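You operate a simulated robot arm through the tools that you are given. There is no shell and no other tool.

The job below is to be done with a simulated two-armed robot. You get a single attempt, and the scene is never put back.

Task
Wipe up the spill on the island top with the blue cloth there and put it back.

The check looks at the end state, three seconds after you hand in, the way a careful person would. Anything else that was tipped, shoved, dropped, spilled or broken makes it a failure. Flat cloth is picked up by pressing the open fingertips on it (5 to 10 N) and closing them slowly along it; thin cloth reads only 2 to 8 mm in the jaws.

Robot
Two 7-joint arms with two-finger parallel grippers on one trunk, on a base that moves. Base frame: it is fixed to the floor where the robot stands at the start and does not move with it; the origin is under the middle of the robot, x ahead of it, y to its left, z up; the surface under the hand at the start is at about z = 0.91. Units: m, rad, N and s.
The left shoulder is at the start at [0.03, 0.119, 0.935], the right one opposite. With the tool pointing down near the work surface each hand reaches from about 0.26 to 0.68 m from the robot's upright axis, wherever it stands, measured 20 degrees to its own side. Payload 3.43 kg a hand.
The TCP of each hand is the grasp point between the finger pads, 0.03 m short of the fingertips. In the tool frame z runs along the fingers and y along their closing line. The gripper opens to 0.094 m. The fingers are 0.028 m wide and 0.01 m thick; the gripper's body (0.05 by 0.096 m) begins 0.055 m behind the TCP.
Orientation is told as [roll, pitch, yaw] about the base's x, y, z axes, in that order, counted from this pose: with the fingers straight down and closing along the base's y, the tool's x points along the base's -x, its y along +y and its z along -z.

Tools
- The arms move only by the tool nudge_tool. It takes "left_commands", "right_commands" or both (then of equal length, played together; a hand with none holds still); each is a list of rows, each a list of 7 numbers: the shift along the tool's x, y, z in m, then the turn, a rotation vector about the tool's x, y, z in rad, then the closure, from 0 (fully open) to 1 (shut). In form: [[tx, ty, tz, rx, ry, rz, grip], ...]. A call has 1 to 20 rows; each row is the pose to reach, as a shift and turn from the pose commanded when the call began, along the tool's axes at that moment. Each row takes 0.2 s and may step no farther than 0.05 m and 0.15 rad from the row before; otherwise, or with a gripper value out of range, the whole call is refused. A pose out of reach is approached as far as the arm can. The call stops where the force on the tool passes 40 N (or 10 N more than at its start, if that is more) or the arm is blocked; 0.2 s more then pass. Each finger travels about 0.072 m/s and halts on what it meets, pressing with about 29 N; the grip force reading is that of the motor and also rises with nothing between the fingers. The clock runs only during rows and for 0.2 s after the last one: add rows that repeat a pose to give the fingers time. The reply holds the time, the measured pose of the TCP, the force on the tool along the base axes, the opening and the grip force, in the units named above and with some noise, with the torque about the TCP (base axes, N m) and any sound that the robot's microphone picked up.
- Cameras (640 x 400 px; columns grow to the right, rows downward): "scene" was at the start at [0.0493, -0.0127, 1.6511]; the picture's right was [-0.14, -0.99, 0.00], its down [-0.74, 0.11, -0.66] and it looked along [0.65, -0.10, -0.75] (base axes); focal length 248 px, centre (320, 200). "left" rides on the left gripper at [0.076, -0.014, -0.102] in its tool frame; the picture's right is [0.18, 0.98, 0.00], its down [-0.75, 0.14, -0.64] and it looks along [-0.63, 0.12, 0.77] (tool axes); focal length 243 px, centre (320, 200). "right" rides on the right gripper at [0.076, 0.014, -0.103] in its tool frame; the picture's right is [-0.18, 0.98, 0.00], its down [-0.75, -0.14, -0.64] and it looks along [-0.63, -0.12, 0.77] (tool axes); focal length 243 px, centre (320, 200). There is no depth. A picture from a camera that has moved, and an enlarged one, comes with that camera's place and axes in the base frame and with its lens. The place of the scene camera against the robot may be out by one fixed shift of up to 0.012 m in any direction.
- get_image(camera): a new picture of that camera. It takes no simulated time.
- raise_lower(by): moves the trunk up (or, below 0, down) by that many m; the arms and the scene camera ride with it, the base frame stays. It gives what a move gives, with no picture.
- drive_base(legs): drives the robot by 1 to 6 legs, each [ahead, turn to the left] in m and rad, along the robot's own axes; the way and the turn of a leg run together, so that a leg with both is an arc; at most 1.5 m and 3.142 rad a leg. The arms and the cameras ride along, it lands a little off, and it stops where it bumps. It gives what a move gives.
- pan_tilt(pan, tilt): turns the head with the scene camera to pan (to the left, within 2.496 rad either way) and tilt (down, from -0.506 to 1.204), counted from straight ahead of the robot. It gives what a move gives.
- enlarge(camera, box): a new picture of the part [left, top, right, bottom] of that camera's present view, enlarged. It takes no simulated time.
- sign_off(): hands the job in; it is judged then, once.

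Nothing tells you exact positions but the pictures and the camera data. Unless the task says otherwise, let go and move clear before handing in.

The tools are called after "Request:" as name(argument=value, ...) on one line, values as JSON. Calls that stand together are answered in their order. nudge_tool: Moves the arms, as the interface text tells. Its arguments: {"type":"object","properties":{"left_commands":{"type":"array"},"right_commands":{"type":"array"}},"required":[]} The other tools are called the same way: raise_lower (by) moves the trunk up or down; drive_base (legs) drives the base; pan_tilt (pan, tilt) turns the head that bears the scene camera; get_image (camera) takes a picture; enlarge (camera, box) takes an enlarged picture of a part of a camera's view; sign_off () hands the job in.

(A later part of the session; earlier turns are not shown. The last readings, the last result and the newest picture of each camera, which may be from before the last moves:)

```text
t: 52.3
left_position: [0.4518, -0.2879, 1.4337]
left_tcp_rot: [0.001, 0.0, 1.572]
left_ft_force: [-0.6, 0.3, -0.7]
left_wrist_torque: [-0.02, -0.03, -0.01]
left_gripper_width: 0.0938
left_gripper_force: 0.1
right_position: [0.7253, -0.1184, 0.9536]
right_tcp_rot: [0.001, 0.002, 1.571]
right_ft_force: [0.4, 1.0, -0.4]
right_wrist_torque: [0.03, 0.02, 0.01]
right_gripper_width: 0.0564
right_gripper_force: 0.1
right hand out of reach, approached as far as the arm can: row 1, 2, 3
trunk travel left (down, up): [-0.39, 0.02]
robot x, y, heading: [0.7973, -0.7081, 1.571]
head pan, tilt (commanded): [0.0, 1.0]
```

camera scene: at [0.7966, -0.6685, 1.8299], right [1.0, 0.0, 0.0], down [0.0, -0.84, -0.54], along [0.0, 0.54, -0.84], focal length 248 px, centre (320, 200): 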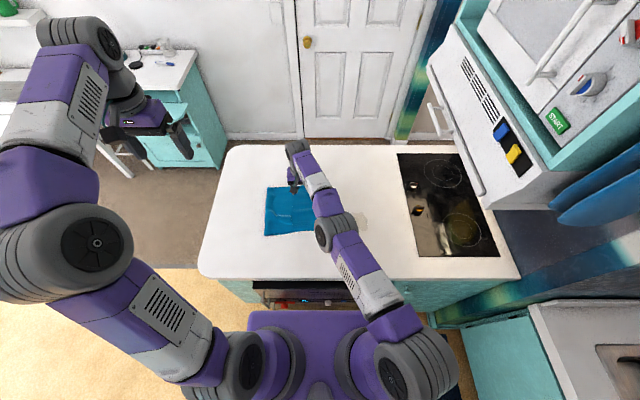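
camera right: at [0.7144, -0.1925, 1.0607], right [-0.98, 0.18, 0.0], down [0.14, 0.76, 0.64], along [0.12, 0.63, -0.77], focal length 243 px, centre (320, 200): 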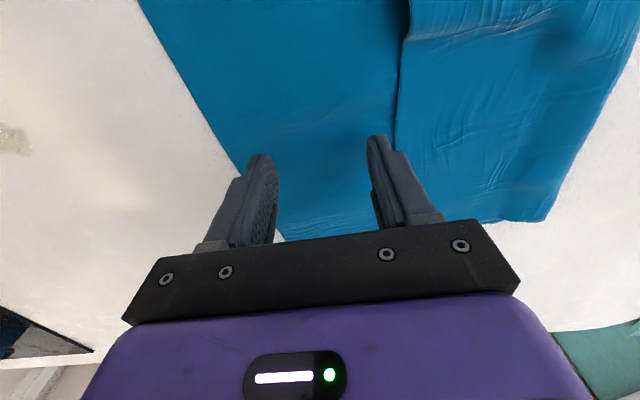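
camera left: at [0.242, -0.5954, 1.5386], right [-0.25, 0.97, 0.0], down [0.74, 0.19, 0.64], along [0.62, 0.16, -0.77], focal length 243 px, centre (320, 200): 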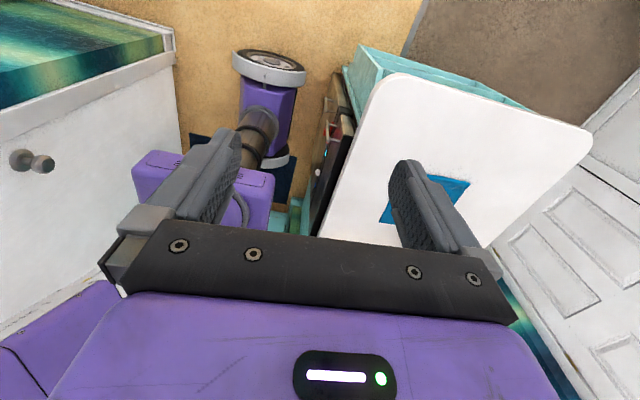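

The measured pose isn't following my small shifts as expected. I'll lift a little and make a larger pull toward the robot to find where the commanded pose becomes reachable again.

Request:
nudge_tool(right_commands=[[0, 0, -0.03, 0, 0, 0, 0.4], [0.02, 0, -0.05, 0, 0, 0, 0.4], [0.04, 0, -0.05, 0, 0, 0, 0.4], [0.06, 0, -0.05, 0, 0, 0, 0.4], [0.08, 0, -0.05, 0, 0, 0, 0.4], [0.1, 0, -0.05, 0, 0, 0, 0.4], [0.12, 0, -0.05, 0, 0, 0, 0.4], [0.12, 0, -0.05, 0, 0, 0, 0.4]])

Request:
get_image(camera="scene")

```text
t: 54.1
left_position: [0.4507, -0.2872, 1.4337]
left_tcp_rot: [0.0, 0.0, 1.574]
left_ft_force: [-0.2, 0.7, -0.4]
left_wrist_torque: [0.0, -0.05, -0.02]
left_gripper_width: 0.0942
left_gripper_force: 0.0
right_position: [0.6769, -0.1336, 0.9919]
right_tcp_rot: [0.002, 0.001, 1.573]
right_ft_force: [0.6, 0.0, -0.9]
right_wrist_torque: [0.04, -0.02, 0.0]
right_gripper_width: 0.0564
right_gripper_force: 0.0
right hand out of reach, approached as far as the arm can: row 1, 2, 3, 4, 5, 6, 7, 8
trunk travel left (down, up): [-0.39, 0.02]
robot x, y, heading: [0.7957, -0.7108, 1.571]
head pan, tilt (commanded): [0.0, 1.0]
```

```text
taken
camera scene: at [0.7962, -0.6697, 1.83], right [1.0, 0.0, 0.0], down [0.0, -0.84, -0.54], along [0.0, 0.54, -0.84], focal length 248 px, centre (320, 200)
```

scene: 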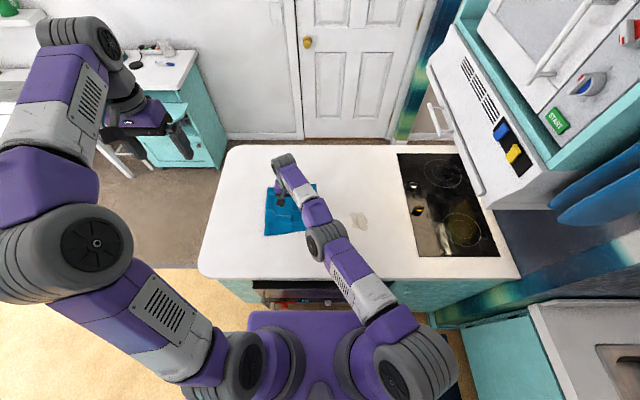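

The arm has stretched out straight and its solution is stuck there: the radius from the shoulder stays at 0.594 m while it only swings. Moving the hand up and back toward its starting posture should make the elbow bend again.

Request:
nudge_tool(right_commands=[[0.01, -0.01, -0.045, 0, 0, 0, 0.4], [0.02, -0.02, -0.09, 0, 0, 0, 0.4], [0.03, -0.035, -0.135, 0, 0, 0, 0.4], [0.04, -0.05, -0.18, 0, 0, 0, 0.4], [0.05, -0.065, -0.22, 0, 0, 0, 0.4], [0.06, -0.08, -0.26, 0, 0, 0, 0.4], [0.07, -0.1, -0.3, 0, 0, 0, 0.4], [0.08, -0.12, -0.34, 0, 0, 0, 0.4], [0.09, -0.14, -0.38, 0, 0, 0, 0.4], [0.09, -0.14, -0.38, 0, 0, 0, 0.4]])

Request:
get_image(camera="scene")

```text
t: 56.3
left_position: [0.4487, -0.2922, 1.4342]
left_tcp_rot: [-0.001, -0.002, 1.575]
left_ft_force: [-0.8, 0.4, -0.2]
left_wrist_torque: [0.01, -0.08, -0.03]
left_gripper_width: 0.0937
left_gripper_force: 0.1
right_position: [0.8139, -0.2309, 1.3766]
right_tcp_rot: [0.004, -0.005, 1.57]
right_ft_force: [0.7, -0.6, 0.6]
right_wrist_torque: [0.05, 0.0, -0.06]
right_gripper_width: 0.0563
right_gripper_force: 0.0
right hand out of reach, approached as far as the arm can: row 1, 2, 3, 4, 5, 6, 7, 8
trunk travel left (down, up): [-0.39, 0.02]
robot x, y, heading: [0.7939, -0.7077, 1.573]
head pan, tilt (commanded): [0.0, 1.0]
```

```text
taken
camera scene: at [0.7932, -0.6733, 1.8299], right [1.0, 0.0, 0.0], down [0.0, -0.84, -0.54], along [0.0, 0.54, -0.84], focal length 248 px, centre (320, 200)
```

scene: 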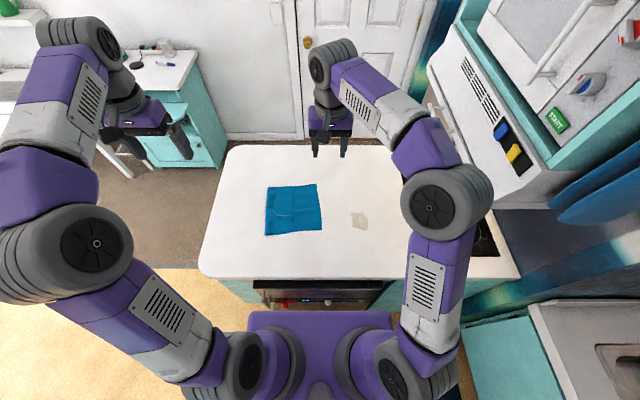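

The elbow is bent again and the pose is reachable. I'll now approach (0.745, -0.14) from above, keeping about 3 cm inside the reach limit.

Request:
nudge_tool(right_commands=[[-0.01, 0.008, 0.042, 0, 0, 0, 0.4], [-0.02, 0.016, 0.084, 0, 0, 0, 0.4], [-0.03, 0.024, 0.126, 0, 0, 0, 0.4], [-0.04, 0.032, 0.168, 0, 0, 0, 0.4], [-0.05, 0.04, 0.21, 0, 0, 0, 0.4], [-0.06, 0.048, 0.252, 0, 0, 0, 0.4], [-0.07, 0.056, 0.294, 0, 0, 0, 0.4], [-0.08, 0.064, 0.336, 0, 0, 0, 0.4], [-0.09, 0.069, 0.376, 0, 0, 0, 0.4], [-0.09, 0.069, 0.376, 0, 0, 0, 0.4]])

Request:
get_image(camera="right")

```text
t: 58.5
left_position: [0.4507, -0.2895, 1.4341]
left_tcp_rot: [0.0, 0.001, 1.572]
left_ft_force: [0.4, 0.3, -0.4]
left_wrist_torque: [0.04, 0.02, -0.03]
left_gripper_width: 0.0939
left_gripper_force: 0.1
right_position: [0.7471, -0.1389, 0.9954]
right_tcp_rot: [0.0, 0.001, 1.574]
right_ft_force: [0.0, -1.1, 0.3]
right_wrist_torque: [0.0, -0.02, -0.02]
right_gripper_width: 0.0564
right_gripper_force: 0.2
trunk travel left (down, up): [-0.39, 0.02]
robot x, y, heading: [0.7978, -0.7057, 1.572]
head pan, tilt (commanded): [0.0, 1.0]
```

```text
taken
camera right: at [0.7345, -0.2153, 1.0971], right [-0.98, 0.18, 0.0], down [0.14, 0.75, 0.64], along [0.12, 0.63, -0.77], focal length 243 px, centre (320, 200)
```

right: 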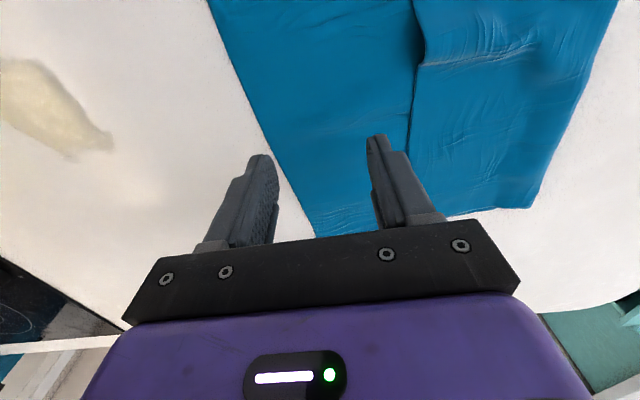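

The hand is at (0.747, -0.139, 0.995), well inside reach with the fingertips over the single layer. I'll lower it in small steps until the fingertips touch.

Request:
nudge_tool(right_commands=[[0, 0.004, 0.02, 0, 0, 0, 0.4], [-0.003, 0.007, 0.038, 0, 0, 0, 0.4], [-0.003, 0.007, 0.042, 0, 0, 0, 0.4], [-0.003, 0.007, 0.045, 0, 0, 0, 0.4], [-0.003, 0.007, 0.048, 0, 0, 0, 0.4], [-0.003, 0.007, 0.048, 0, 0, 0, 0.4]])

```text
t: 59.9
left_position: [0.4515, -0.2893, 1.4338]
left_tcp_rot: [0.0, 0.0, 1.573]
left_ft_force: [0.4, 0.2, 0.7]
left_wrist_torque: [0.0, 0.03, 0.0]
left_gripper_width: 0.094
left_gripper_force: 0.1
right_position: [0.7397, -0.1352, 0.9504]
right_tcp_rot: [0.001, -0.001, 1.572]
right_ft_force: [-0.7, 0.2, 0.4]
right_wrist_torque: [-0.02, -0.06, 0.01]
right_gripper_width: 0.0564
right_gripper_force: 0.1
trunk travel left (down, up): [-0.39, 0.02]
robot x, y, heading: [0.7938, -0.7101, 1.573]
head pan, tilt (commanded): [0.0, 1.0]
```

Request:
nudge_tool(right_commands=[[0, 0, 0.002, 0, 0, 0, 0.4], [0, 0, 0.004, 0, 0, 0, 0.4], [0, 0, 0.006, 0, 0, 0, 0.4], [0, 0, 0.006, 0, 0, 0, 0.4]])

```text
t: 60.9
left_position: [0.4519, -0.2871, 1.4339]
left_tcp_rot: [0.0, -0.001, 1.573]
left_ft_force: [-0.6, -0.4, 1.0]
left_wrist_torque: [0.0, 0.02, -0.01]
left_gripper_width: 0.0943
left_gripper_force: 0.0
right_position: [0.7395, -0.1345, 0.9436]
right_tcp_rot: [0.0, 0.0, 1.573]
right_ft_force: [0.8, -0.8, 0.0]
right_wrist_torque: [0.01, 0.02, 0.0]
right_gripper_width: 0.0563
right_gripper_force: 0.1
trunk travel left (down, up): [-0.39, 0.02]
robot x, y, heading: [0.7923, -0.7076, 1.572]
head pan, tilt (commanded): [0.0, 1.0]
```

No contact yet at z = 0.9436, so the fingertips are still just above the cloth. I'll keep lowering by small steps.

Request:
nudge_tool(right_commands=[[0, 0, 0.001, 0, 0, 0, 0.4], [0, 0, 0.002, 0, 0, 0, 0.4], [0, 0, 0.003, 0, 0, 0, 0.4], [0, 0, 0.003, 0, 0, 0, 0.4]])

```text
t: 61.9
left_position: [0.4511, -0.2891, 1.4342]
left_tcp_rot: [-0.002, 0.001, 1.571]
left_ft_force: [0.8, -0.4, -0.2]
left_wrist_torque: [0.01, 0.0, 0.02]
left_gripper_width: 0.094
left_gripper_force: 0.0
right_position: [0.739, -0.1359, 0.942]
right_tcp_rot: [0.0, 0.0, 1.572]
right_ft_force: [-0.5, 0.1, 3.6]
right_wrist_torque: [-0.01, -0.05, -0.01]
right_gripper_width: 0.0565
right_gripper_force: 0.0
trunk travel left (down, up): [-0.39, 0.02]
robot x, y, heading: [0.7942, -0.7083, 1.572]
head pan, tilt (commanded): [0.0, 1.0]
```

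Contact: 3.6 N at z = 0.942. I'll press slightly more and then close the fingers slowly along the cloth.

Request:
nudge_tool(right_commands=[[0, 0, 0.001, 0, 0, 0, 0.4], [0, 0, 0.0015, 0, 0, 0, 0.4], [0, 0, 0.0015, 0, 0, 0, 0.45], [0, 0, 0.0015, 0, 0, 0, 0.5], [0, 0, 0.0015, 0, 0, 0, 0.55], [0, 0, 0.0015, 0, 0, 0, 0.6], [0, 0, 0.0015, 0, 0, 0, 0.65], [0, 0, 0.0015, 0, 0, 0, 0.7], [0, 0, 0.0015, 0, 0, 0, 0.75], [0, 0, 0.0015, 0, 0, 0, 0.8], [0, 0, 0.0015, 0, 0, 0, 0.85], [0, 0, 0.0015, 0, 0, 0, 0.9], [0, 0, 0.0015, 0, 0, 0, 0.95], [0, 0, 0.0015, 0, 0, 0, 1.0], [0, 0, 0.0015, 0, 0, 0, 1.0], [0, 0, 0.0015, 0, 0, 0, 1.0]])

Request:
get_image(camera="right")

Request:
get_image(camera="scene")

```text
t: 65.3
left_position: [0.4522, -0.2902, 1.4343]
left_tcp_rot: [-0.001, -0.002, 1.572]
left_ft_force: [-0.5, 0.4, 0.4]
left_wrist_torque: [0.02, -0.01, -0.02]
left_gripper_width: 0.0939
left_gripper_force: 0.1
right_position: [0.739, -0.1357, 0.9414]
right_tcp_rot: [0.001, -0.004, 1.574]
right_ft_force: [0.9, -0.1, 22.5]
right_wrist_torque: [0.02, -0.12, 0.0]
right_gripper_width: 0.0065
right_gripper_force: 28.4
trunk travel left (down, up): [-0.39, 0.02]
robot x, y, heading: [0.7951, -0.7102, 1.577]
head pan, tilt (commanded): [0.0, 1.0]
```

```text
taken
camera right: at [0.7261, -0.2132, 1.0429], right [-0.98, 0.18, 0.0], down [0.14, 0.75, 0.64], along [0.12, 0.63, -0.77], focal length 243 px, centre (320, 200)
```

right: 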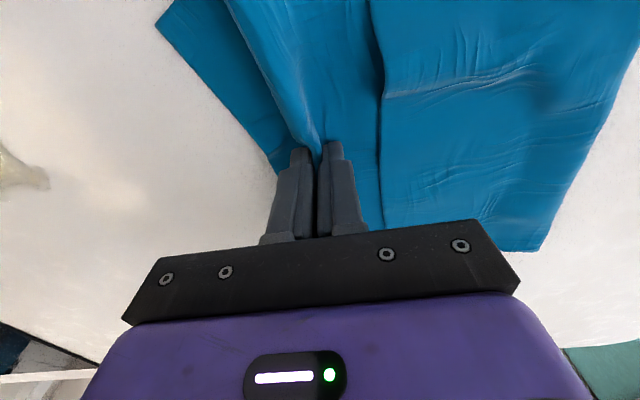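

```text
taken
camera scene: at [0.7966, -0.6728, 1.8301], right [1.0, 0.0, 0.0], down [0.0, -0.84, -0.54], along [0.0, 0.54, -0.84], focal length 248 px, centre (320, 200)
```

scene: 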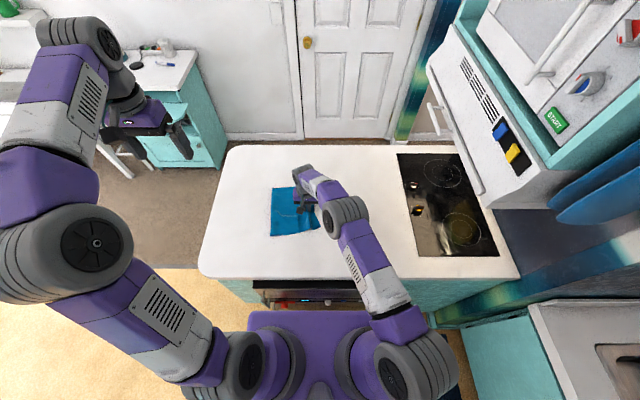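

The cloth is gripped (6.5 mm in the jaws), with a fold of the single layer between the fingers. I'll ease the pressure and drag it toward the spill, with the folded part trailing behind.

Request:
nudge_tool(right_commands=[[0, 0, -0.003, 0, 0, 0, 1.0], [0.004, -0.012, -0.004, 0, 0, 0, 1.0], [0.01, -0.03, -0.004, 0, 0, 0, 1.0], [0.016, -0.05, -0.004, 0, 0, 0, 1.0], [0.022, -0.07, -0.004, 0, 0, 0, 1.0], [0.028, -0.09, -0.004, 0, 0, 0, 1.0], [0.034, -0.11, -0.004, 0, 0, 0, 1.0], [0.04, -0.13, -0.004, 0, 0, 0, 1.0], [0.045, -0.145, -0.004, 0, 0, 0, 1.0], [0.045, -0.145, -0.004, 0, 0, 0, 1.0]])

Request:
get_image(camera="right")

Request:
enlarge(camera="scene", box=[200, 130, 440, 280])

```text
t: 67.5
left_position: [0.4521, -0.2882, 1.4328]
left_tcp_rot: [-0.001, -0.001, 1.573]
left_ft_force: [0.0, -0.4, 0.1]
left_wrist_torque: [0.05, -0.02, 0.0]
left_gripper_width: 0.0938
left_gripper_force: 0.1
right_position: [0.8825, -0.1801, 0.9435]
right_tcp_rot: [0.001, 0.002, 1.574]
right_ft_force: [0.3, 0.7, -0.5]
right_wrist_torque: [-0.01, -0.02, -0.02]
right_gripper_width: 0.0024
right_gripper_force: 28.8
trunk travel left (down, up): [-0.39, 0.02]
robot x, y, heading: [0.7958, -0.7097, 1.571]
head pan, tilt (commanded): [0.0, 1.0]
```

```text
taken
camera right: at [0.87, -0.2571, 1.0454], right [-0.98, 0.18, 0.0], down [0.14, 0.75, 0.64], along [0.12, 0.63, -0.77], focal length 243 px, centre (320, 200)
```

right: 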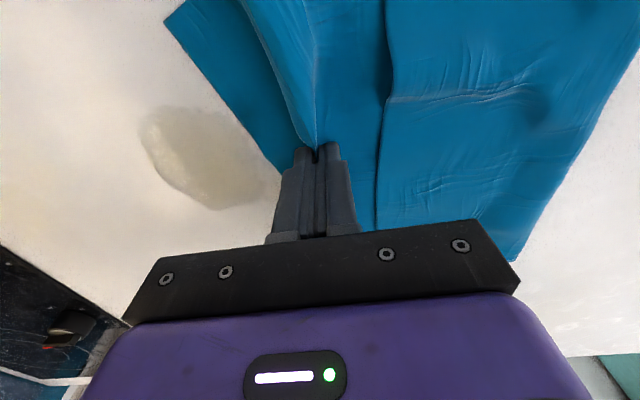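

```text
2.67 times, centred on (320, 205) of scene
camera zoom: at [0.7957, -0.6698, 1.83], right [1.0, 0.0, 0.0], down [0.0, -0.84, -0.54], along [0.0, 0.54, -0.84], focal length 661 px, centre (320, 187)
```

zoom: 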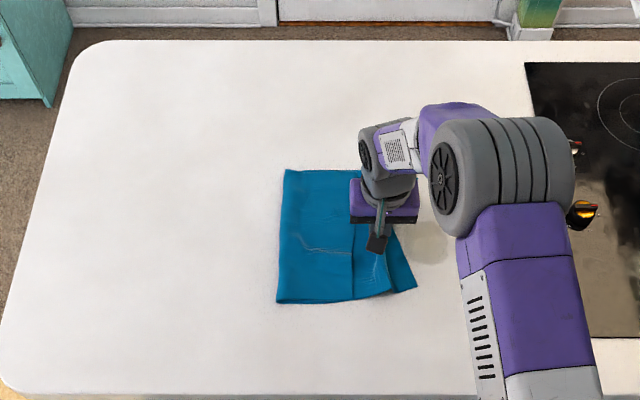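

The cloth followed flat and its leading edge is right at the spill. I'll press down lightly to find the wiping force.

Request:
nudge_tool(right_commands=[[0, 0, 0.001, 0, 0, 0, 1.0], [0, 0, 0.002, 0, 0, 0, 1.0], [0, 0, 0.003, 0, 0, 0, 1.0], [0, 0, 0.003, 0, 0, 0, 1.0]])

```text
t: 68.5
left_position: [0.4508, -0.2885, 1.4363]
left_tcp_rot: [-0.001, 0.0, 1.574]
left_ft_force: [-0.3, 0.9, 0.8]
left_wrist_torque: [0.0, 0.01, -0.01]
left_gripper_width: 0.0942
left_gripper_force: 0.0
right_position: [0.8826, -0.1813, 0.942]
right_tcp_rot: [0.001, 0.0, 1.571]
right_ft_force: [-0.7, -1.1, 6.6]
right_wrist_torque: [-0.03, 0.01, 0.0]
right_gripper_width: 0.0024
right_gripper_force: 28.5
trunk travel left (down, up): [-0.39, 0.02]
robot x, y, heading: [0.7915, -0.7053, 1.58]
head pan, tilt (commanded): [0.0, 1.0]
```

That gives 6.6 N. I'll start wiping: strokes along y, stepping forward in x across the spill with about the same pressure.

Request:
nudge_tool(right_commands=[[0.034, -0.012, 0.0008, 0, 0, 0, 1.0], [0.069, -0.0225, 0.0008, 0, 0, 0, 1.0], [0.069, -0.0325, 0.0008, 0, 0, 0, 1.0], [0.034, -0.0325, 0.0008, 0, 0, 0, 1.0], [0, -0.0325, 0.0008, 0, 0, 0, 1.0], [-0.03, -0.0325, 0.0008, 0, 0, 0, 1.0], [-0.048, -0.0325, 0.0008, 0, 0, 0, 1.0], [-0.048, -0.0475, 0.0008, 0, 0, 0, 1.0], [-0.02, -0.0475, 0.0008, 0, 0, 0, 1.0], [0.012, -0.0475, 0.0008, 0, 0, 0, 1.0], [0.044, -0.0475, 0.0008, 0, 0, 0, 1.0], [0.07, -0.0475, 0.0008, 0, 0, 0, 1.0], [0.07, -0.0625, 0.0008, 0, 0, 0, 1.0], [0.038, -0.0625, 0.0008, 0, 0, 0, 1.0], [0.006, -0.0625, 0.0008, 0, 0, 0, 1.0], [-0.026, -0.0625, 0.0008, 0, 0, 0, 1.0], [-0.048, -0.0625, 0.0008, 0, 0, 0, 1.0], [-0.048, -0.0625, 0.0008, 0, 0, 0, 1.0]])

Request:
get_image(camera="right")

Request:
enlarge(camera="scene", box=[200, 130, 440, 280])

```text
t: 69.7
left_position: [0.4508, -0.289, 1.4334]
left_tcp_rot: [-0.001, 0.0, 1.572]
left_ft_force: [0.3, -0.6, -0.4]
left_wrist_torque: [-0.01, 0.02, 0.01]
left_gripper_width: 0.0939
left_gripper_force: 0.1
right_position: [0.9166, -0.1872, 0.9407]
right_tcp_rot: [-0.002, -0.003, 1.573]
right_ft_force: [0.9, -3.5, 21.1]
right_wrist_torque: [-0.2, -0.03, -0.02]
right_gripper_width: 0.0023
right_gripper_force: 28.9
trunk travel left (down, up): [-0.39, 0.02]
robot x, y, heading: [0.7948, -0.7105, 1.578]
head pan, tilt (commanded): [0.0, 1.0]
stopped in row 5 (right hand): the force on the tool passed its limit at 41 N (the readings are from after the stop); the commanded pose is now the measured one
```

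```text
taken
camera right: at [0.9032, -0.2651, 1.0428], right [-0.98, 0.18, 0.0], down [0.14, 0.75, 0.64], along [0.12, 0.63, -0.76], focal length 243 px, centre (320, 200)
```

right: 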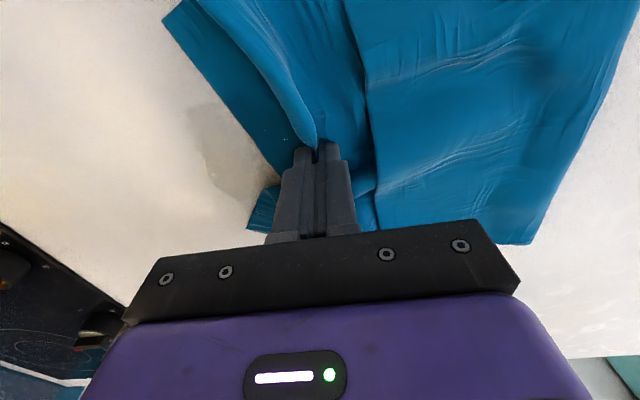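

```text
2.67 times, centred on (320, 205) of scene
camera zoom: at [0.7955, -0.6708, 1.8299], right [1.0, 0.0, 0.0], down [0.0, -0.84, -0.54], along [0.0, 0.54, -0.84], focal length 661 px, centre (320, 187)
```

zoom: 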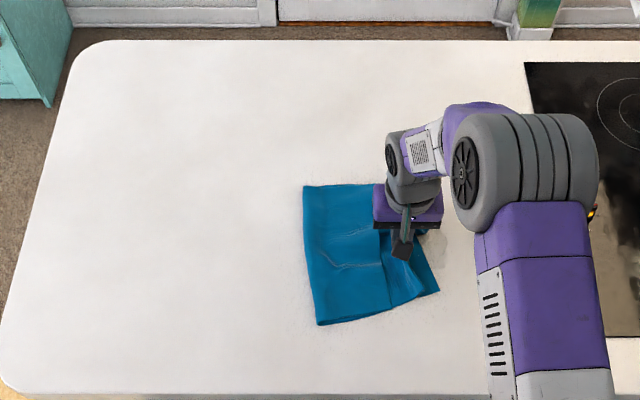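

The spill is fading where the cloth has passed, but that pass pressed too hard. I'll back off about 1 mm and continue with slower strokes.

Request:
nudge_tool(right_commands=[[0, 0, -0.0013, 0, 0, 0, 1.0], [-0.015, 0, -0.0013, 0, 0, 0, 1.0], [-0.034, 0, -0.0013, 0, 0, 0, 1.0], [-0.052, 0, -0.0013, 0, 0, 0, 1.0], [-0.052, -0.014, -0.0013, 0, 0, 0, 1.0], [-0.032, -0.014, -0.0013, 0, 0, 0, 1.0], [-0.012, -0.014, -0.0013, 0, 0, 0, 1.0], [0.008, -0.014, -0.0013, 0, 0, 0, 1.0], [0.028, -0.014, -0.0013, 0, 0, 0, 1.0], [0.048, -0.014, -0.0013, 0, 0, 0, 1.0], [0.063, -0.014, -0.0013, 0, 0, 0, 1.0], [0.063, -0.028, -0.0013, 0, 0, 0, 1.0], [0.043, -0.028, -0.0013, 0, 0, 0, 1.0], [0.023, -0.028, -0.0013, 0, 0, 0, 1.0], [0.003, -0.028, -0.0013, 0, 0, 0, 1.0], [-0.017, -0.028, -0.0013, 0, 0, 0, 1.0], [-0.037, -0.028, -0.0013, 0, 0, 0, 1.0], [-0.052, -0.028, -0.0013, 0, 0, 0, 1.0], [-0.052, -0.028, -0.0013, 0, 0, 0, 1.0]])

Request:
get_image(camera="right")

Request:
enlarge(camera="scene", box=[200, 130, 440, 280])

```text
t: 73.7
left_position: [0.4518, -0.2908, 1.4353]
left_tcp_rot: [-0.001, -0.001, 1.573]
left_ft_force: [0.6, -0.1, -0.7]
left_wrist_torque: [0.01, 0.01, 0.01]
left_gripper_width: 0.0941
left_gripper_force: 0.2
right_position: [0.9422, -0.1388, 0.9412]
right_tcp_rot: [-0.001, -0.003, 1.572]
right_ft_force: [0.4, -5.7, 19.9]
right_wrist_torque: [-0.21, -0.04, -0.01]
right_gripper_width: 0.0024
right_gripper_force: 29.0
trunk travel left (down, up): [-0.39, 0.02]
robot x, y, heading: [0.7933, -0.7058, 1.576]
head pan, tilt (commanded): [0.0, 1.0]
```

```text
taken
camera right: at [0.9297, -0.2156, 1.0429], right [-0.98, 0.18, 0.0], down [0.14, 0.75, 0.64], along [0.12, 0.63, -0.77], focal length 243 px, centre (320, 200)
```

right: 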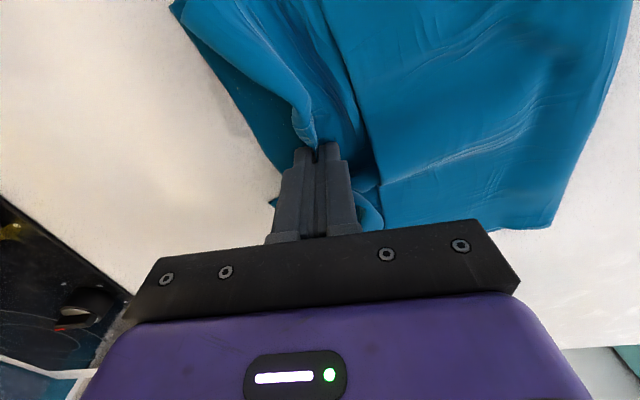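

```text
2.67 times, centred on (320, 205) of scene
camera zoom: at [0.7955, -0.6734, 1.8301], right [1.0, 0.0, 0.0], down [0.0, -0.84, -0.54], along [0.0, 0.54, -0.84], focal length 661 px, centre (320, 187)
```

zoom: 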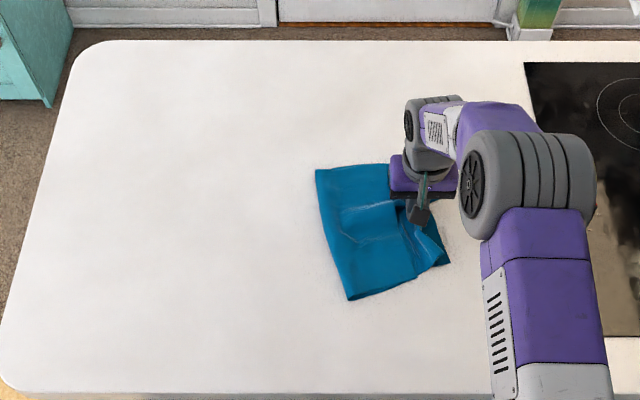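

Little of the spill is visible now. I'll continue the strokes further in +x so the whole patch is covered.

Request:
nudge_tool(right_commands=[[0, -0.014, -0.0003, 0, 0, 0, 1.0], [0.02, -0.014, -0.0003, 0, 0, 0, 1.0], [0.04, -0.014, -0.0003, 0, 0, 0, 1.0], [0.06, -0.014, -0.0003, 0, 0, 0, 1.0], [0.08, -0.014, -0.0003, 0, 0, 0, 1.0], [0.1, -0.014, -0.0003, 0, 0, 0, 1.0], [0.115, -0.014, -0.0003, 0, 0, 0, 1.0], [0.115, -0.028, -0.0003, 0, 0, 0, 1.0], [0.095, -0.028, -0.0003, 0, 0, 0, 1.0], [0.075, -0.028, -0.0003, 0, 0, 0, 1.0], [0.055, -0.028, -0.0003, 0, 0, 0, 1.0], [0.035, -0.028, -0.0003, 0, 0, 0, 1.0], [0.015, -0.028, -0.0003, 0, 0, 0, 1.0], [0, -0.028, -0.0003, 0, 0, 0, 1.0], [0, -0.042, -0.0003, 0, 0, 0, 1.0], [0.024, -0.042, -0.0003, 0, 0, 0, 1.0], [0.048, -0.042, -0.0003, 0, 0, 0, 1.0], [0.072, -0.042, -0.0003, 0, 0, 0, 1.0], [0.096, -0.042, -0.0003, 0, 0, 0, 1.0], [0.115, -0.042, -0.0003, 0, 0, 0, 1.0]])

Request:
get_image(camera="right")

Request:
enlarge(camera="scene", box=[200, 130, 440, 280])

```text
t: 77.9
left_position: [0.4504, -0.2908, 1.4347]
left_tcp_rot: [-0.001, 0.002, 1.571]
left_ft_force: [-0.1, -0.5, -0.3]
left_wrist_torque: [-0.03, -0.03, 0.0]
left_gripper_width: 0.0939
left_gripper_force: 0.0
right_position: [0.985, -0.2504, 0.9403]
right_tcp_rot: [-0.001, -0.007, 1.575]
right_ft_force: [-0.7, 7.7, 26.6]
right_wrist_torque: [0.12, -0.01, -0.01]
right_gripper_width: 0.0023
right_gripper_force: 28.9
trunk travel left (down, up): [-0.39, 0.02]
robot x, y, heading: [0.7962, -0.7097, 1.575]
head pan, tilt (commanded): [0.0, 1.0]
```

```text
taken
camera right: at [0.9727, -0.3285, 1.0425], right [-0.98, 0.18, 0.0], down [0.14, 0.75, 0.65], along [0.12, 0.64, -0.76], focal length 243 px, centre (320, 200)
```

right: 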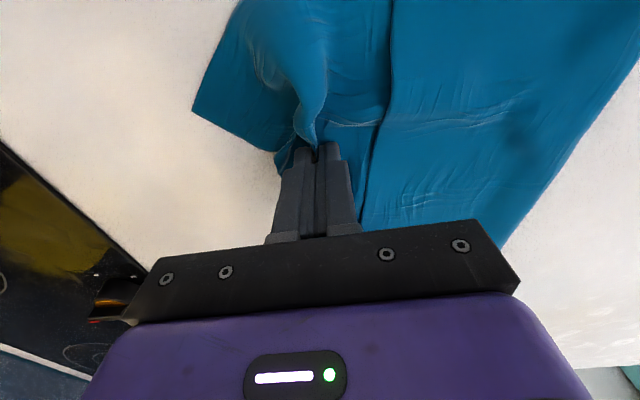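

```text
2.67 times, centred on (320, 205) of scene
camera zoom: at [0.7949, -0.6715, 1.8302], right [1.0, 0.0, 0.0], down [0.0, -0.84, -0.54], along [0.0, 0.54, -0.84], focal length 661 px, centre (320, 187)
```

zoom: 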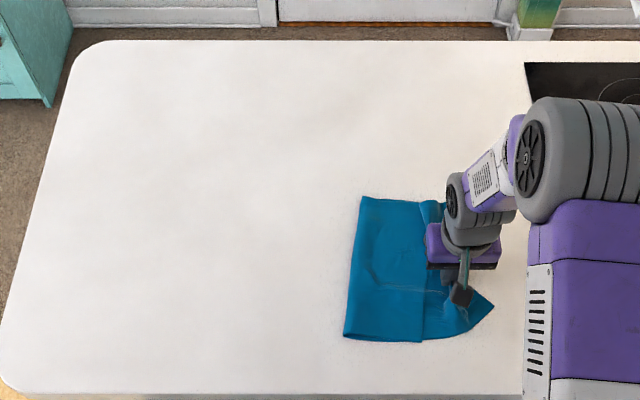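

I'm at x ≈ 0.985 and the visible surface ahead of the cloth is clean. Two more strokes will cover the far edge of the patch.

Request:
nudge_tool(right_commands=[[0, -0.014, -0.0005, 0, 0, 0, 1.0], [-0.02, -0.014, -0.0005, 0, 0, 0, 1.0], [-0.04, -0.014, -0.0005, 0, 0, 0, 1.0], [-0.06, -0.014, -0.0005, 0, 0, 0, 1.0], [-0.08, -0.014, -0.0005, 0, 0, 0, 1.0], [-0.1, -0.014, -0.0005, 0, 0, 0, 1.0], [-0.115, -0.014, -0.0005, 0, 0, 0, 1.0], [-0.115, -0.026, -0.0005, 0, 0, 0, 1.0], [-0.095, -0.026, -0.0005, 0, 0, 0, 1.0], [-0.075, -0.026, -0.0005, 0, 0, 0, 1.0], [-0.055, -0.026, -0.0005, 0, 0, 0, 1.0], [-0.04, -0.026, -0.0005, 0, 0, 0, 1.0], [-0.04, -0.026, -0.0005, 0, 0, 0, 1.0]])

Request:
get_image(camera="right")

Request:
enlarge(camera="scene", box=[200, 130, 440, 280])

```text
t: 80.7
left_position: [0.4517, -0.2879, 1.4336]
left_tcp_rot: [0.001, 0.001, 1.573]
left_ft_force: [0.2, -0.4, 0.7]
left_wrist_torque: [0.0, 0.02, 0.0]
left_gripper_width: 0.0941
left_gripper_force: 0.0
right_position: [1.0131, -0.2125, 0.9407]
right_tcp_rot: [-0.003, -0.001, 1.572]
right_ft_force: [-0.1, 0.8, 4.8]
right_wrist_torque: [0.01, -0.02, -0.03]
right_gripper_width: 0.0024
right_gripper_force: 29.4
trunk travel left (down, up): [-0.39, 0.02]
robot x, y, heading: [0.7964, -0.7079, 1.576]
head pan, tilt (commanded): [0.0, 1.0]
```

```text
taken
camera right: at [1.0005, -0.2891, 1.0433], right [-0.98, 0.18, 0.0], down [0.14, 0.75, 0.64], along [0.12, 0.63, -0.77], focal length 243 px, centre (320, 200)
```

right: 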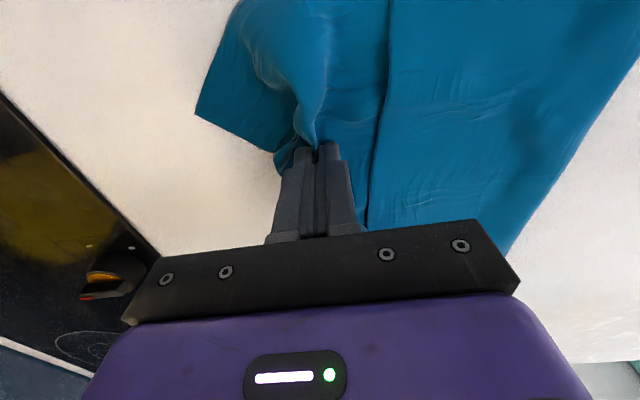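

```text
2.67 times, centred on (320, 205) of scene
camera zoom: at [0.7958, -0.6704, 1.83], right [1.0, 0.0, 0.0], down [0.0, -0.84, -0.54], along [0.0, 0.54, -0.84], focal length 661 px, centre (320, 187)
```

zoom: 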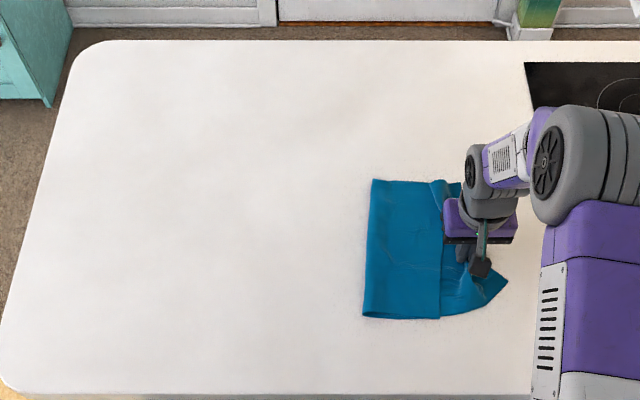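

The spill's far edge is done too and the cloth is still lying mostly flat, with its fold edge around x ≈ 0.87. I'll open the right fingers slowly to spread the pinch flat again, then lift clear and look.

Request:
nudge_tool(right_commands=[[0, 0, 0, 0, 0, 0, 0.95], [0, 0, 0, 0, 0, 0, 0.9], [0, 0, 0, 0, 0, 0, 0.85], [0, 0, 0, 0, 0, 0, 0.8], [0, 0, 0, 0, 0, 0, 0.75], [0, 0, 0, 0, 0, 0, 0.7], [0, 0, 0, 0, 0, 0, 0.65], [0, 0, 0, 0, 0, 0, 0.6], [0, 0, 0, 0, 0, 0, 0.55], [0, 0, 0, 0, 0, 0, 0.5], [0, 0, 0, 0, 0, 0, 0.45], [0, 0, 0, 0, 0, 0, 0.4], [0, 0, -0.01, 0, 0, 0, 0.4], [0, 0, -0.03, 0, 0, 0, 0.4], [0, 0, -0.06, 0, 0, 0, 0.4], [0, 0, -0.1, 0, 0, 0, 0.4]])

Request:
get_image(camera="right")

Request:
enlarge(camera="scene", box=[200, 130, 440, 280])

```text
t: 84.1
left_position: [0.4512, -0.2901, 1.4339]
left_tcp_rot: [-0.001, -0.002, 1.572]
left_ft_force: [-0.2, -1.1, -0.6]
left_wrist_torque: [0.01, -0.01, 0.0]
left_gripper_width: 0.0939
left_gripper_force: 0.1
right_position: [1.0123, -0.2117, 1.0421]
right_tcp_rot: [-0.001, -0.002, 1.574]
right_ft_force: [0.5, 0.1, 0.6]
right_wrist_torque: [0.01, -0.01, -0.02]
right_gripper_width: 0.0562
right_gripper_force: 0.0
trunk travel left (down, up): [-0.39, 0.02]
robot x, y, heading: [0.7933, -0.7066, 1.576]
head pan, tilt (commanded): [0.0, 1.0]
```

```text
taken
camera right: at [0.9998, -0.2889, 1.1435], right [-0.98, 0.18, 0.0], down [0.14, 0.75, 0.64], along [0.12, 0.63, -0.77], focal length 243 px, centre (320, 200)
```

right: 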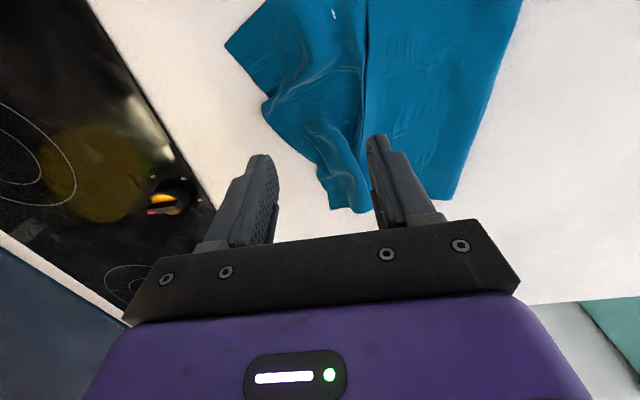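

```text
2.67 times, centred on (320, 205) of scene
camera zoom: at [0.7959, -0.6715, 1.83], right [1.0, 0.0, 0.0], down [0.0, -0.84, -0.54], along [0.0, 0.54, -0.84], focal length 661 px, centre (320, 187)
```

zoom: 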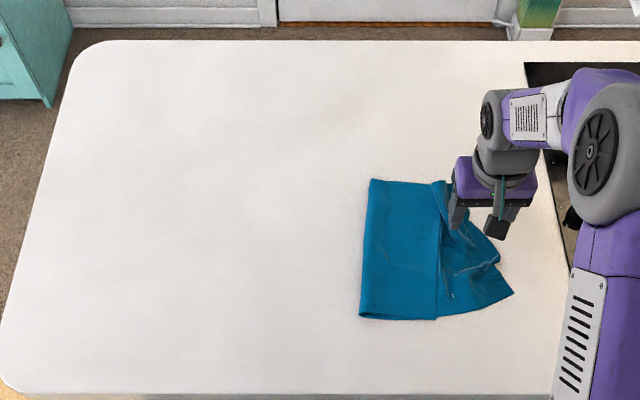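

The cloth is released, only slightly wrinkled at its leading edge. I'll park the right hand and bring the left hand over the fold edge at about (0.867, -0.19), to straddle that edge and pull the cloth back with both layers.

Request:
nudge_tool(left_commands=[[-0.006, -0.025, 0.02, 0, 0, 0, 0], [-0.012, -0.05, 0.04, 0, 0, 0, 0], [-0.018, -0.075, 0.06, 0, 0, 0, 0], [-0.024, -0.1, 0.08, 0, 0, 0, 0], [-0.03, -0.125, 0.1, 0, 0, 0, 0], [-0.036, -0.15, 0.12, 0, 0, 0, 0], [-0.042, -0.18, 0.15, 0, 0, 0, 0], [-0.048, -0.21, 0.18, 0, 0, 0, 0], [-0.054, -0.24, 0.21, 0, 0, 0, 0.1], [-0.06, -0.27, 0.24, 0, 0, 0, 0.2], [-0.066, -0.3, 0.27, 0, 0, 0, 0.3], [-0.072, -0.33, 0.3, 0, 0, 0, 0.4], [-0.08, -0.36, 0.33, 0, 0, 0, 0.4], [-0.09, -0.39, 0.36, 0, 0, 0, 0.4], [-0.1, -0.415, 0.39, 0, 0, 0, 0.4], [-0.1, -0.43, 0.415, 0, 0, 0, 0.4], [-0.1, -0.43, 0.415, 0, 0, 0, 0.4]], right_commands=[[0.03, -0.008, -0.028, 0, 0, 0, 0.4], [0.06, -0.016, -0.056, 0, 0, 0, 0.4], [0.09, -0.024, -0.084, 0, 0, 0, 0.4], [0.12, -0.032, -0.112, 0, 0, 0, 0.4], [0.15, -0.04, -0.14, 0, 0, 0, 0.4], [0.18, -0.048, -0.168, 0, 0, 0, 0.4], [0.2, -0.05, -0.18, 0, 0, 0, 0.4], [0.2, -0.05, -0.18, 0, 0, 0, 0.4], [0.2, -0.05, -0.18, 0, 0, 0, 0.4], [0.2, -0.05, -0.18, 0, 0, 0, 0.4], [0.2, -0.05, -0.18, 0, 0, 0, 0.4], [0.2, -0.05, -0.18, 0, 0, 0, 0.4], [0.2, -0.05, -0.18, 0, 0, 0, 0.4], [0.2, -0.05, -0.18, 0, 0, 0, 0.4], [0.2, -0.05, -0.18, 0, 0, 0, 0.4], [0.2, -0.05, -0.18, 0, 0, 0, 0.4], [0.2, -0.05, -0.18, 0, 0, 0, 0.4]])

Request:
get_image(camera="left")

Request:
get_image(camera="scene")

```text
t: 87.7
left_position: [0.8814, -0.1876, 1.0193]
left_tcp_rot: [0.0, 0.0, 1.573]
left_ft_force: [1.0, -0.3, 0.4]
left_wrist_torque: [0.01, 0.06, 0.02]
left_gripper_width: 0.0566
left_gripper_force: 0.1
right_position: [1.0622, -0.411, 1.221]
right_tcp_rot: [-0.002, 0.001, 1.573]
right_ft_force: [1.1, 0.5, 0.0]
right_wrist_torque: [-0.02, -0.01, -0.01]
right_gripper_width: 0.0565
right_gripper_force: 0.1
trunk travel left (down, up): [-0.39, 0.02]
robot x, y, heading: [0.7934, -0.7069, 1.572]
head pan, tilt (commanded): [0.0, 1.0]
```

```text
taken
camera left: at [0.8954, -0.2636, 1.1232], right [-0.98, -0.19, 0.0], down [-0.14, 0.75, 0.64], along [-0.12, 0.63, -0.77], focal length 243 px, centre (320, 200)
```

left: 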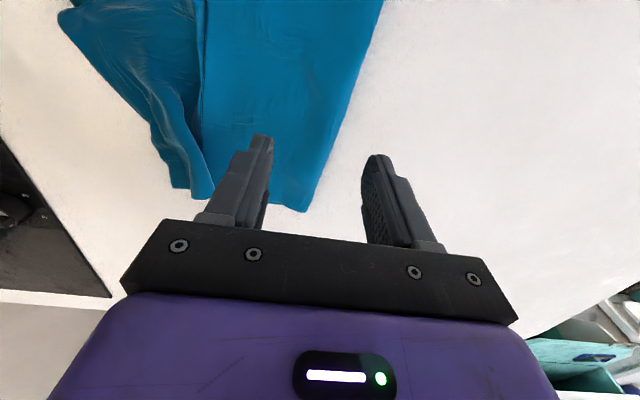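

```text
taken
camera scene: at [0.7957, -0.6702, 1.83], right [1.0, 0.0, 0.0], down [0.0, -0.84, -0.54], along [0.0, 0.54, -0.84], focal length 248 px, centre (320, 200)
```

scene: 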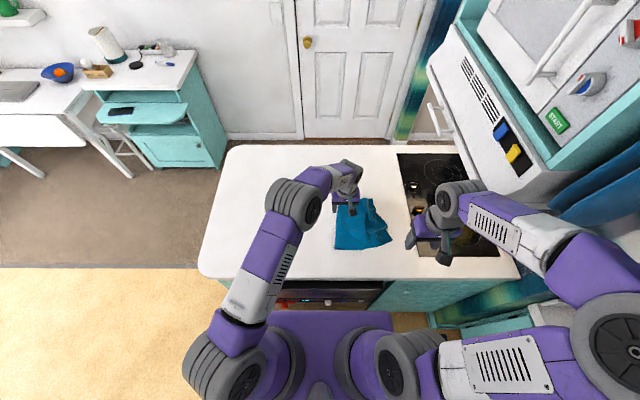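

The fold edge runs at x ≈ 0.864 at this y, between the two left fingertips. I'll lower carefully so that one finger is on the bare top and the other on the cloth.

Request:
nudge_tool(left_commands=[[0, 0.003, 0.03, 0, 0, 0, 0.4], [0, 0.003, 0.055, 0, 0, 0, 0.4], [0, 0.003, 0.066, 0, 0, 0, 0.4], [0, 0.003, 0.07, 0, 0, 0, 0.4], [0, 0.003, 0.073, 0, 0, 0, 0.4], [0, 0.003, 0.075, 0, 0, 0, 0.4], [0, 0.003, 0.075, 0, 0, 0, 0.4]])

Request:
get_image(camera="left")

```text
t: 89.3
left_position: [0.8794, -0.1873, 0.9441]
left_tcp_rot: [-0.001, 0.002, 1.572]
left_ft_force: [0.6, -1.1, 0.1]
left_wrist_torque: [0.01, -0.02, 0.02]
left_gripper_width: 0.0563
left_gripper_force: 0.1
right_position: [1.062, -0.4114, 1.2204]
right_tcp_rot: [-0.003, 0.0, 1.573]
right_ft_force: [-0.5, -0.3, 0.8]
right_wrist_torque: [-0.03, 0.0, -0.04]
right_gripper_width: 0.0562
right_gripper_force: 0.1
trunk travel left (down, up): [-0.39, 0.02]
robot x, y, heading: [0.7969, -0.7116, 1.568]
head pan, tilt (commanded): [0.0, 1.0]
```

```text
taken
camera left: at [0.8931, -0.2645, 1.0479], right [-0.98, -0.19, 0.0], down [-0.14, 0.75, 0.64], along [-0.12, 0.63, -0.77], focal length 243 px, centre (320, 200)
```

left: 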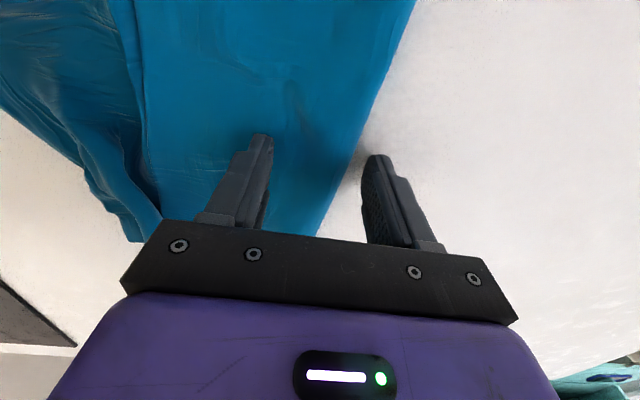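

One finger is on the cloth and the other is just outside the fold edge. I'll lower the last few millimetres to a light contact.

Request:
nudge_tool(left_commands=[[0, 0, 0.001, 0, 0, 0, 0.4], [0, 0, 0.002, 0, 0, 0, 0.4], [0, 0, 0.003, 0, 0, 0, 0.4], [0, 0, 0.003, 0, 0, 0, 0.4]])

```text
t: 90.3
left_position: [0.879, -0.1879, 0.9417]
left_tcp_rot: [0.002, -0.001, 1.572]
left_ft_force: [-0.4, -0.9, 3.6]
left_wrist_torque: [0.01, -0.17, -0.02]
left_gripper_width: 0.0561
left_gripper_force: 0.1
right_position: [1.0622, -0.4116, 1.2199]
right_tcp_rot: [-0.002, -0.002, 1.573]
right_ft_force: [0.1, 0.1, 0.0]
right_wrist_torque: [0.03, 0.01, -0.01]
right_gripper_width: 0.0564
right_gripper_force: 0.0
trunk travel left (down, up): [-0.39, 0.02]
robot x, y, heading: [0.794, -0.7066, 1.57]
head pan, tilt (commanded): [0.0, 1.0]
```

Light contact at 3.6 N, mostly on the cloth-side finger. I'll press about 1 mm more and close slowly.

Request:
nudge_tool(left_commands=[[0, 0, 0.0008, 0, 0, 0, 0.4], [0, 0, 0.0012, 0, 0, 0, 0.4], [0, 0, 0.0012, 0, 0, 0, 0.45], [0, 0, 0.0012, 0, 0, 0, 0.5], [0, 0, 0.0012, 0, 0, 0, 0.55], [0, 0, 0.0012, 0, 0, 0, 0.6], [0, 0, 0.0012, 0, 0, 0, 0.65], [0, 0, 0.0012, 0, 0, 0, 0.7], [0, 0, 0.0012, 0, 0, 0, 0.75], [0, 0, 0.0012, 0, 0, 0, 0.8], [0, 0, 0.0012, 0, 0, 0, 0.85], [0, 0, 0.0012, 0, 0, 0, 0.9], [0, 0, 0.0012, 0, 0, 0, 0.95], [0, 0, 0.0012, 0, 0, 0, 1.0], [0, 0, 0.0012, 0, 0, 0, 1.0], [0, 0, 0.0012, 0, 0, 0, 1.0]])

Request:
get_image(camera="left")

Request:
enlarge(camera="scene", box=[260, 150, 440, 262])

```text
t: 93.7
left_position: [0.8788, -0.1886, 0.9416]
left_tcp_rot: [-0.003, -0.003, 1.572]
left_ft_force: [2.0, -0.2, 24.4]
left_wrist_torque: [-0.01, -0.19, 0.0]
left_gripper_width: 0.0036
left_gripper_force: 28.8
right_position: [1.0624, -0.4135, 1.2193]
right_tcp_rot: [-0.002, -0.003, 1.572]
right_ft_force: [0.0, -0.3, -0.2]
right_wrist_torque: [0.0, -0.01, 0.06]
right_gripper_width: 0.0565
right_gripper_force: 0.1
trunk travel left (down, up): [-0.39, 0.02]
robot x, y, heading: [0.7926, -0.706, 1.573]
head pan, tilt (commanded): [0.0, 1.0]
```

```text
taken
camera left: at [0.8925, -0.2653, 1.0449], right [-0.98, -0.19, 0.0], down [-0.14, 0.75, 0.64], along [-0.12, 0.63, -0.76], focal length 243 px, centre (320, 200)
```

left: 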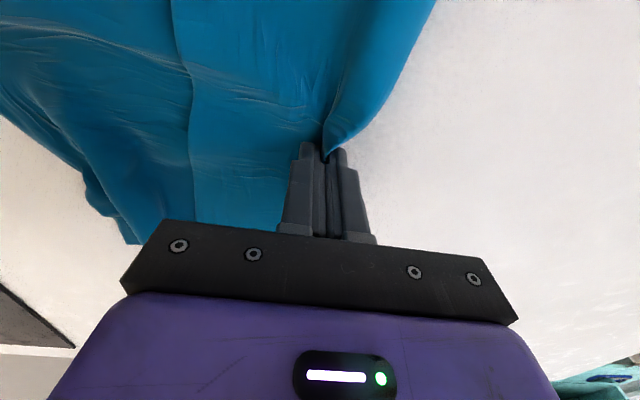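

```text
3.56 times, centred on (350, 206) of scene
camera zoom: at [0.796, -0.6727, 1.8301], right [1.0, 0.0, 0.0], down [0.0, -0.84, -0.54], along [0.0, 0.54, -0.84], focal length 882 px, centre (213, 179)
```

zoom: 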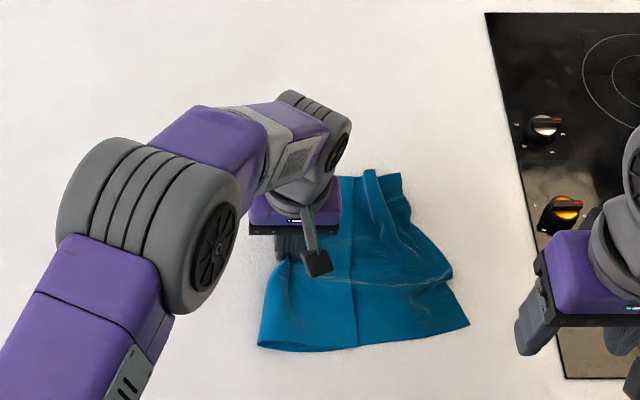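

The fold edge is gripped (3.6 mm in the jaws). I'll ease off the pressure and drag the cloth back to where it lay, turning the hand about 9° so the cloth's original orientation comes back as well.

Request:
nudge_tool(left_commands=[[0, 0, -0.003, 0, 0, 0, 1.0], [-0.008, 0.015, -0.004, 0, 0, -0.01, 1.0], [-0.018, 0.035, -0.004, 0, 0, -0.02, 1.0], [-0.028, 0.055, -0.004, 0, 0, -0.03, 1.0], [-0.038, 0.075, -0.004, 0, 0, -0.04, 1.0], [-0.047, 0.095, -0.004, 0, 0, -0.05, 1.0], [-0.055, 0.115, -0.004, 0, 0, -0.06, 1.0], [-0.062, 0.135, -0.004, 0, 0, -0.07, 1.0], [-0.067, 0.155, -0.004, 0, 0, -0.08, 1.0], [-0.07, 0.175, -0.004, 0, 0, -0.09, 1.0], [-0.072, 0.195, -0.004, 0, 0, -0.1, 1.0], [-0.073, 0.215, -0.004, 0, 0, -0.115, 1.0], [-0.072, 0.235, -0.004, 0, 0, -0.13, 1.0], [-0.07, 0.255, -0.004, 0, 0, -0.14, 1.0], [-0.067, 0.275, -0.004, 0, 0, -0.15, 1.0], [-0.064, 0.29, -0.004, 0, 0, -0.157, 1.0], [-0.064, 0.29, -0.004, 0, 0, -0.157, 1.0]])

Request:
get_image(camera="left")

Request:
get_image(camera="scene")

Request:
enlarge(camera="scene", box=[200, 130, 440, 280])

```text
t: 97.3
left_position: [0.5881, -0.1248, 0.9441]
left_tcp_rot: [0.0, 0.0, 1.728]
left_ft_force: [-0.1, -0.7, -0.8]
left_wrist_torque: [-0.01, -0.04, -0.04]
left_gripper_width: 0.0032
left_gripper_force: 28.5
right_position: [1.0626, -0.411, 1.2194]
right_tcp_rot: [0.002, 0.0, 1.573]
right_ft_force: [-0.1, 0.3, -1.1]
right_wrist_torque: [-0.02, -0.02, -0.03]
right_gripper_width: 0.0566
right_gripper_force: 0.1
trunk travel left (down, up): [-0.39, 0.02]
robot x, y, heading: [0.7941, -0.7071, 1.571]
head pan, tilt (commanded): [0.0, 1.0]
```

```text
taken
camera left: at [0.6136, -0.1987, 1.0472], right [-0.94, -0.34, 0.0], down [-0.26, 0.72, 0.64], along [-0.22, 0.6, -0.77], focal length 243 px, centre (320, 200)
```

left: 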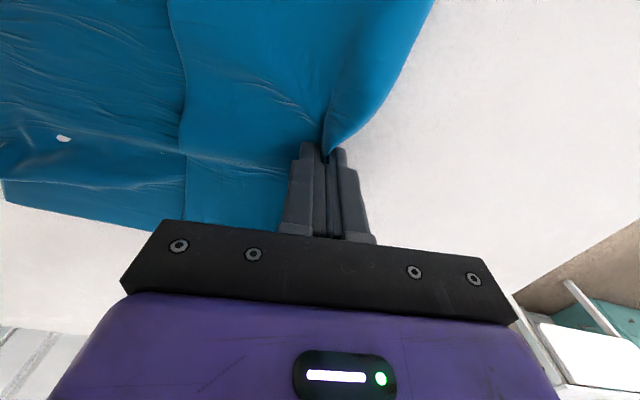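

```text
taken
camera scene: at [0.7965, -0.67, 1.83], right [1.0, 0.0, 0.0], down [0.0, -0.84, -0.54], along [0.0, 0.54, -0.84], focal length 248 px, centre (320, 200)
```

scene: 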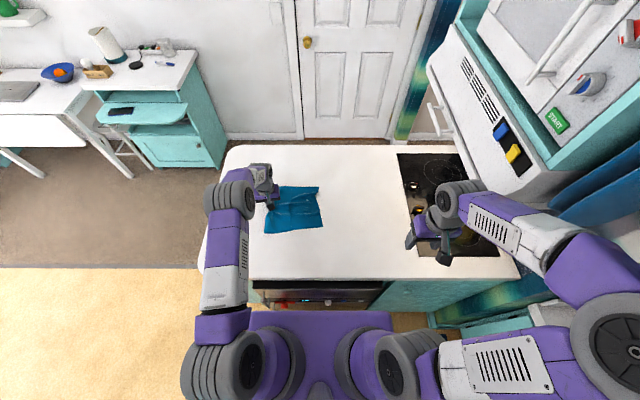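

```text
2.67 times, centred on (320, 205) of scene
camera zoom: at [0.7965, -0.67, 1.83], right [1.0, 0.0, 0.0], down [0.0, -0.84, -0.54], along [0.0, 0.54, -0.84], focal length 661 px, centre (320, 187)
```

zoom: 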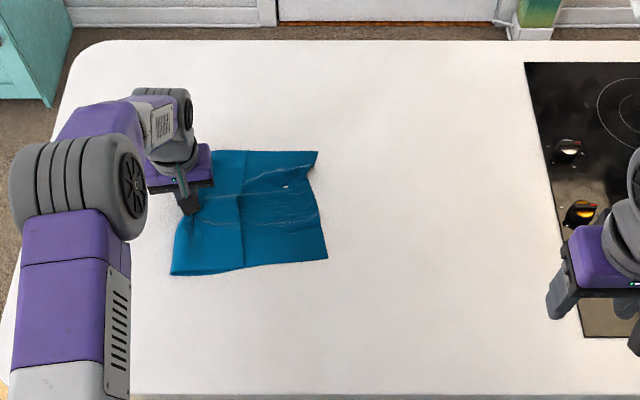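

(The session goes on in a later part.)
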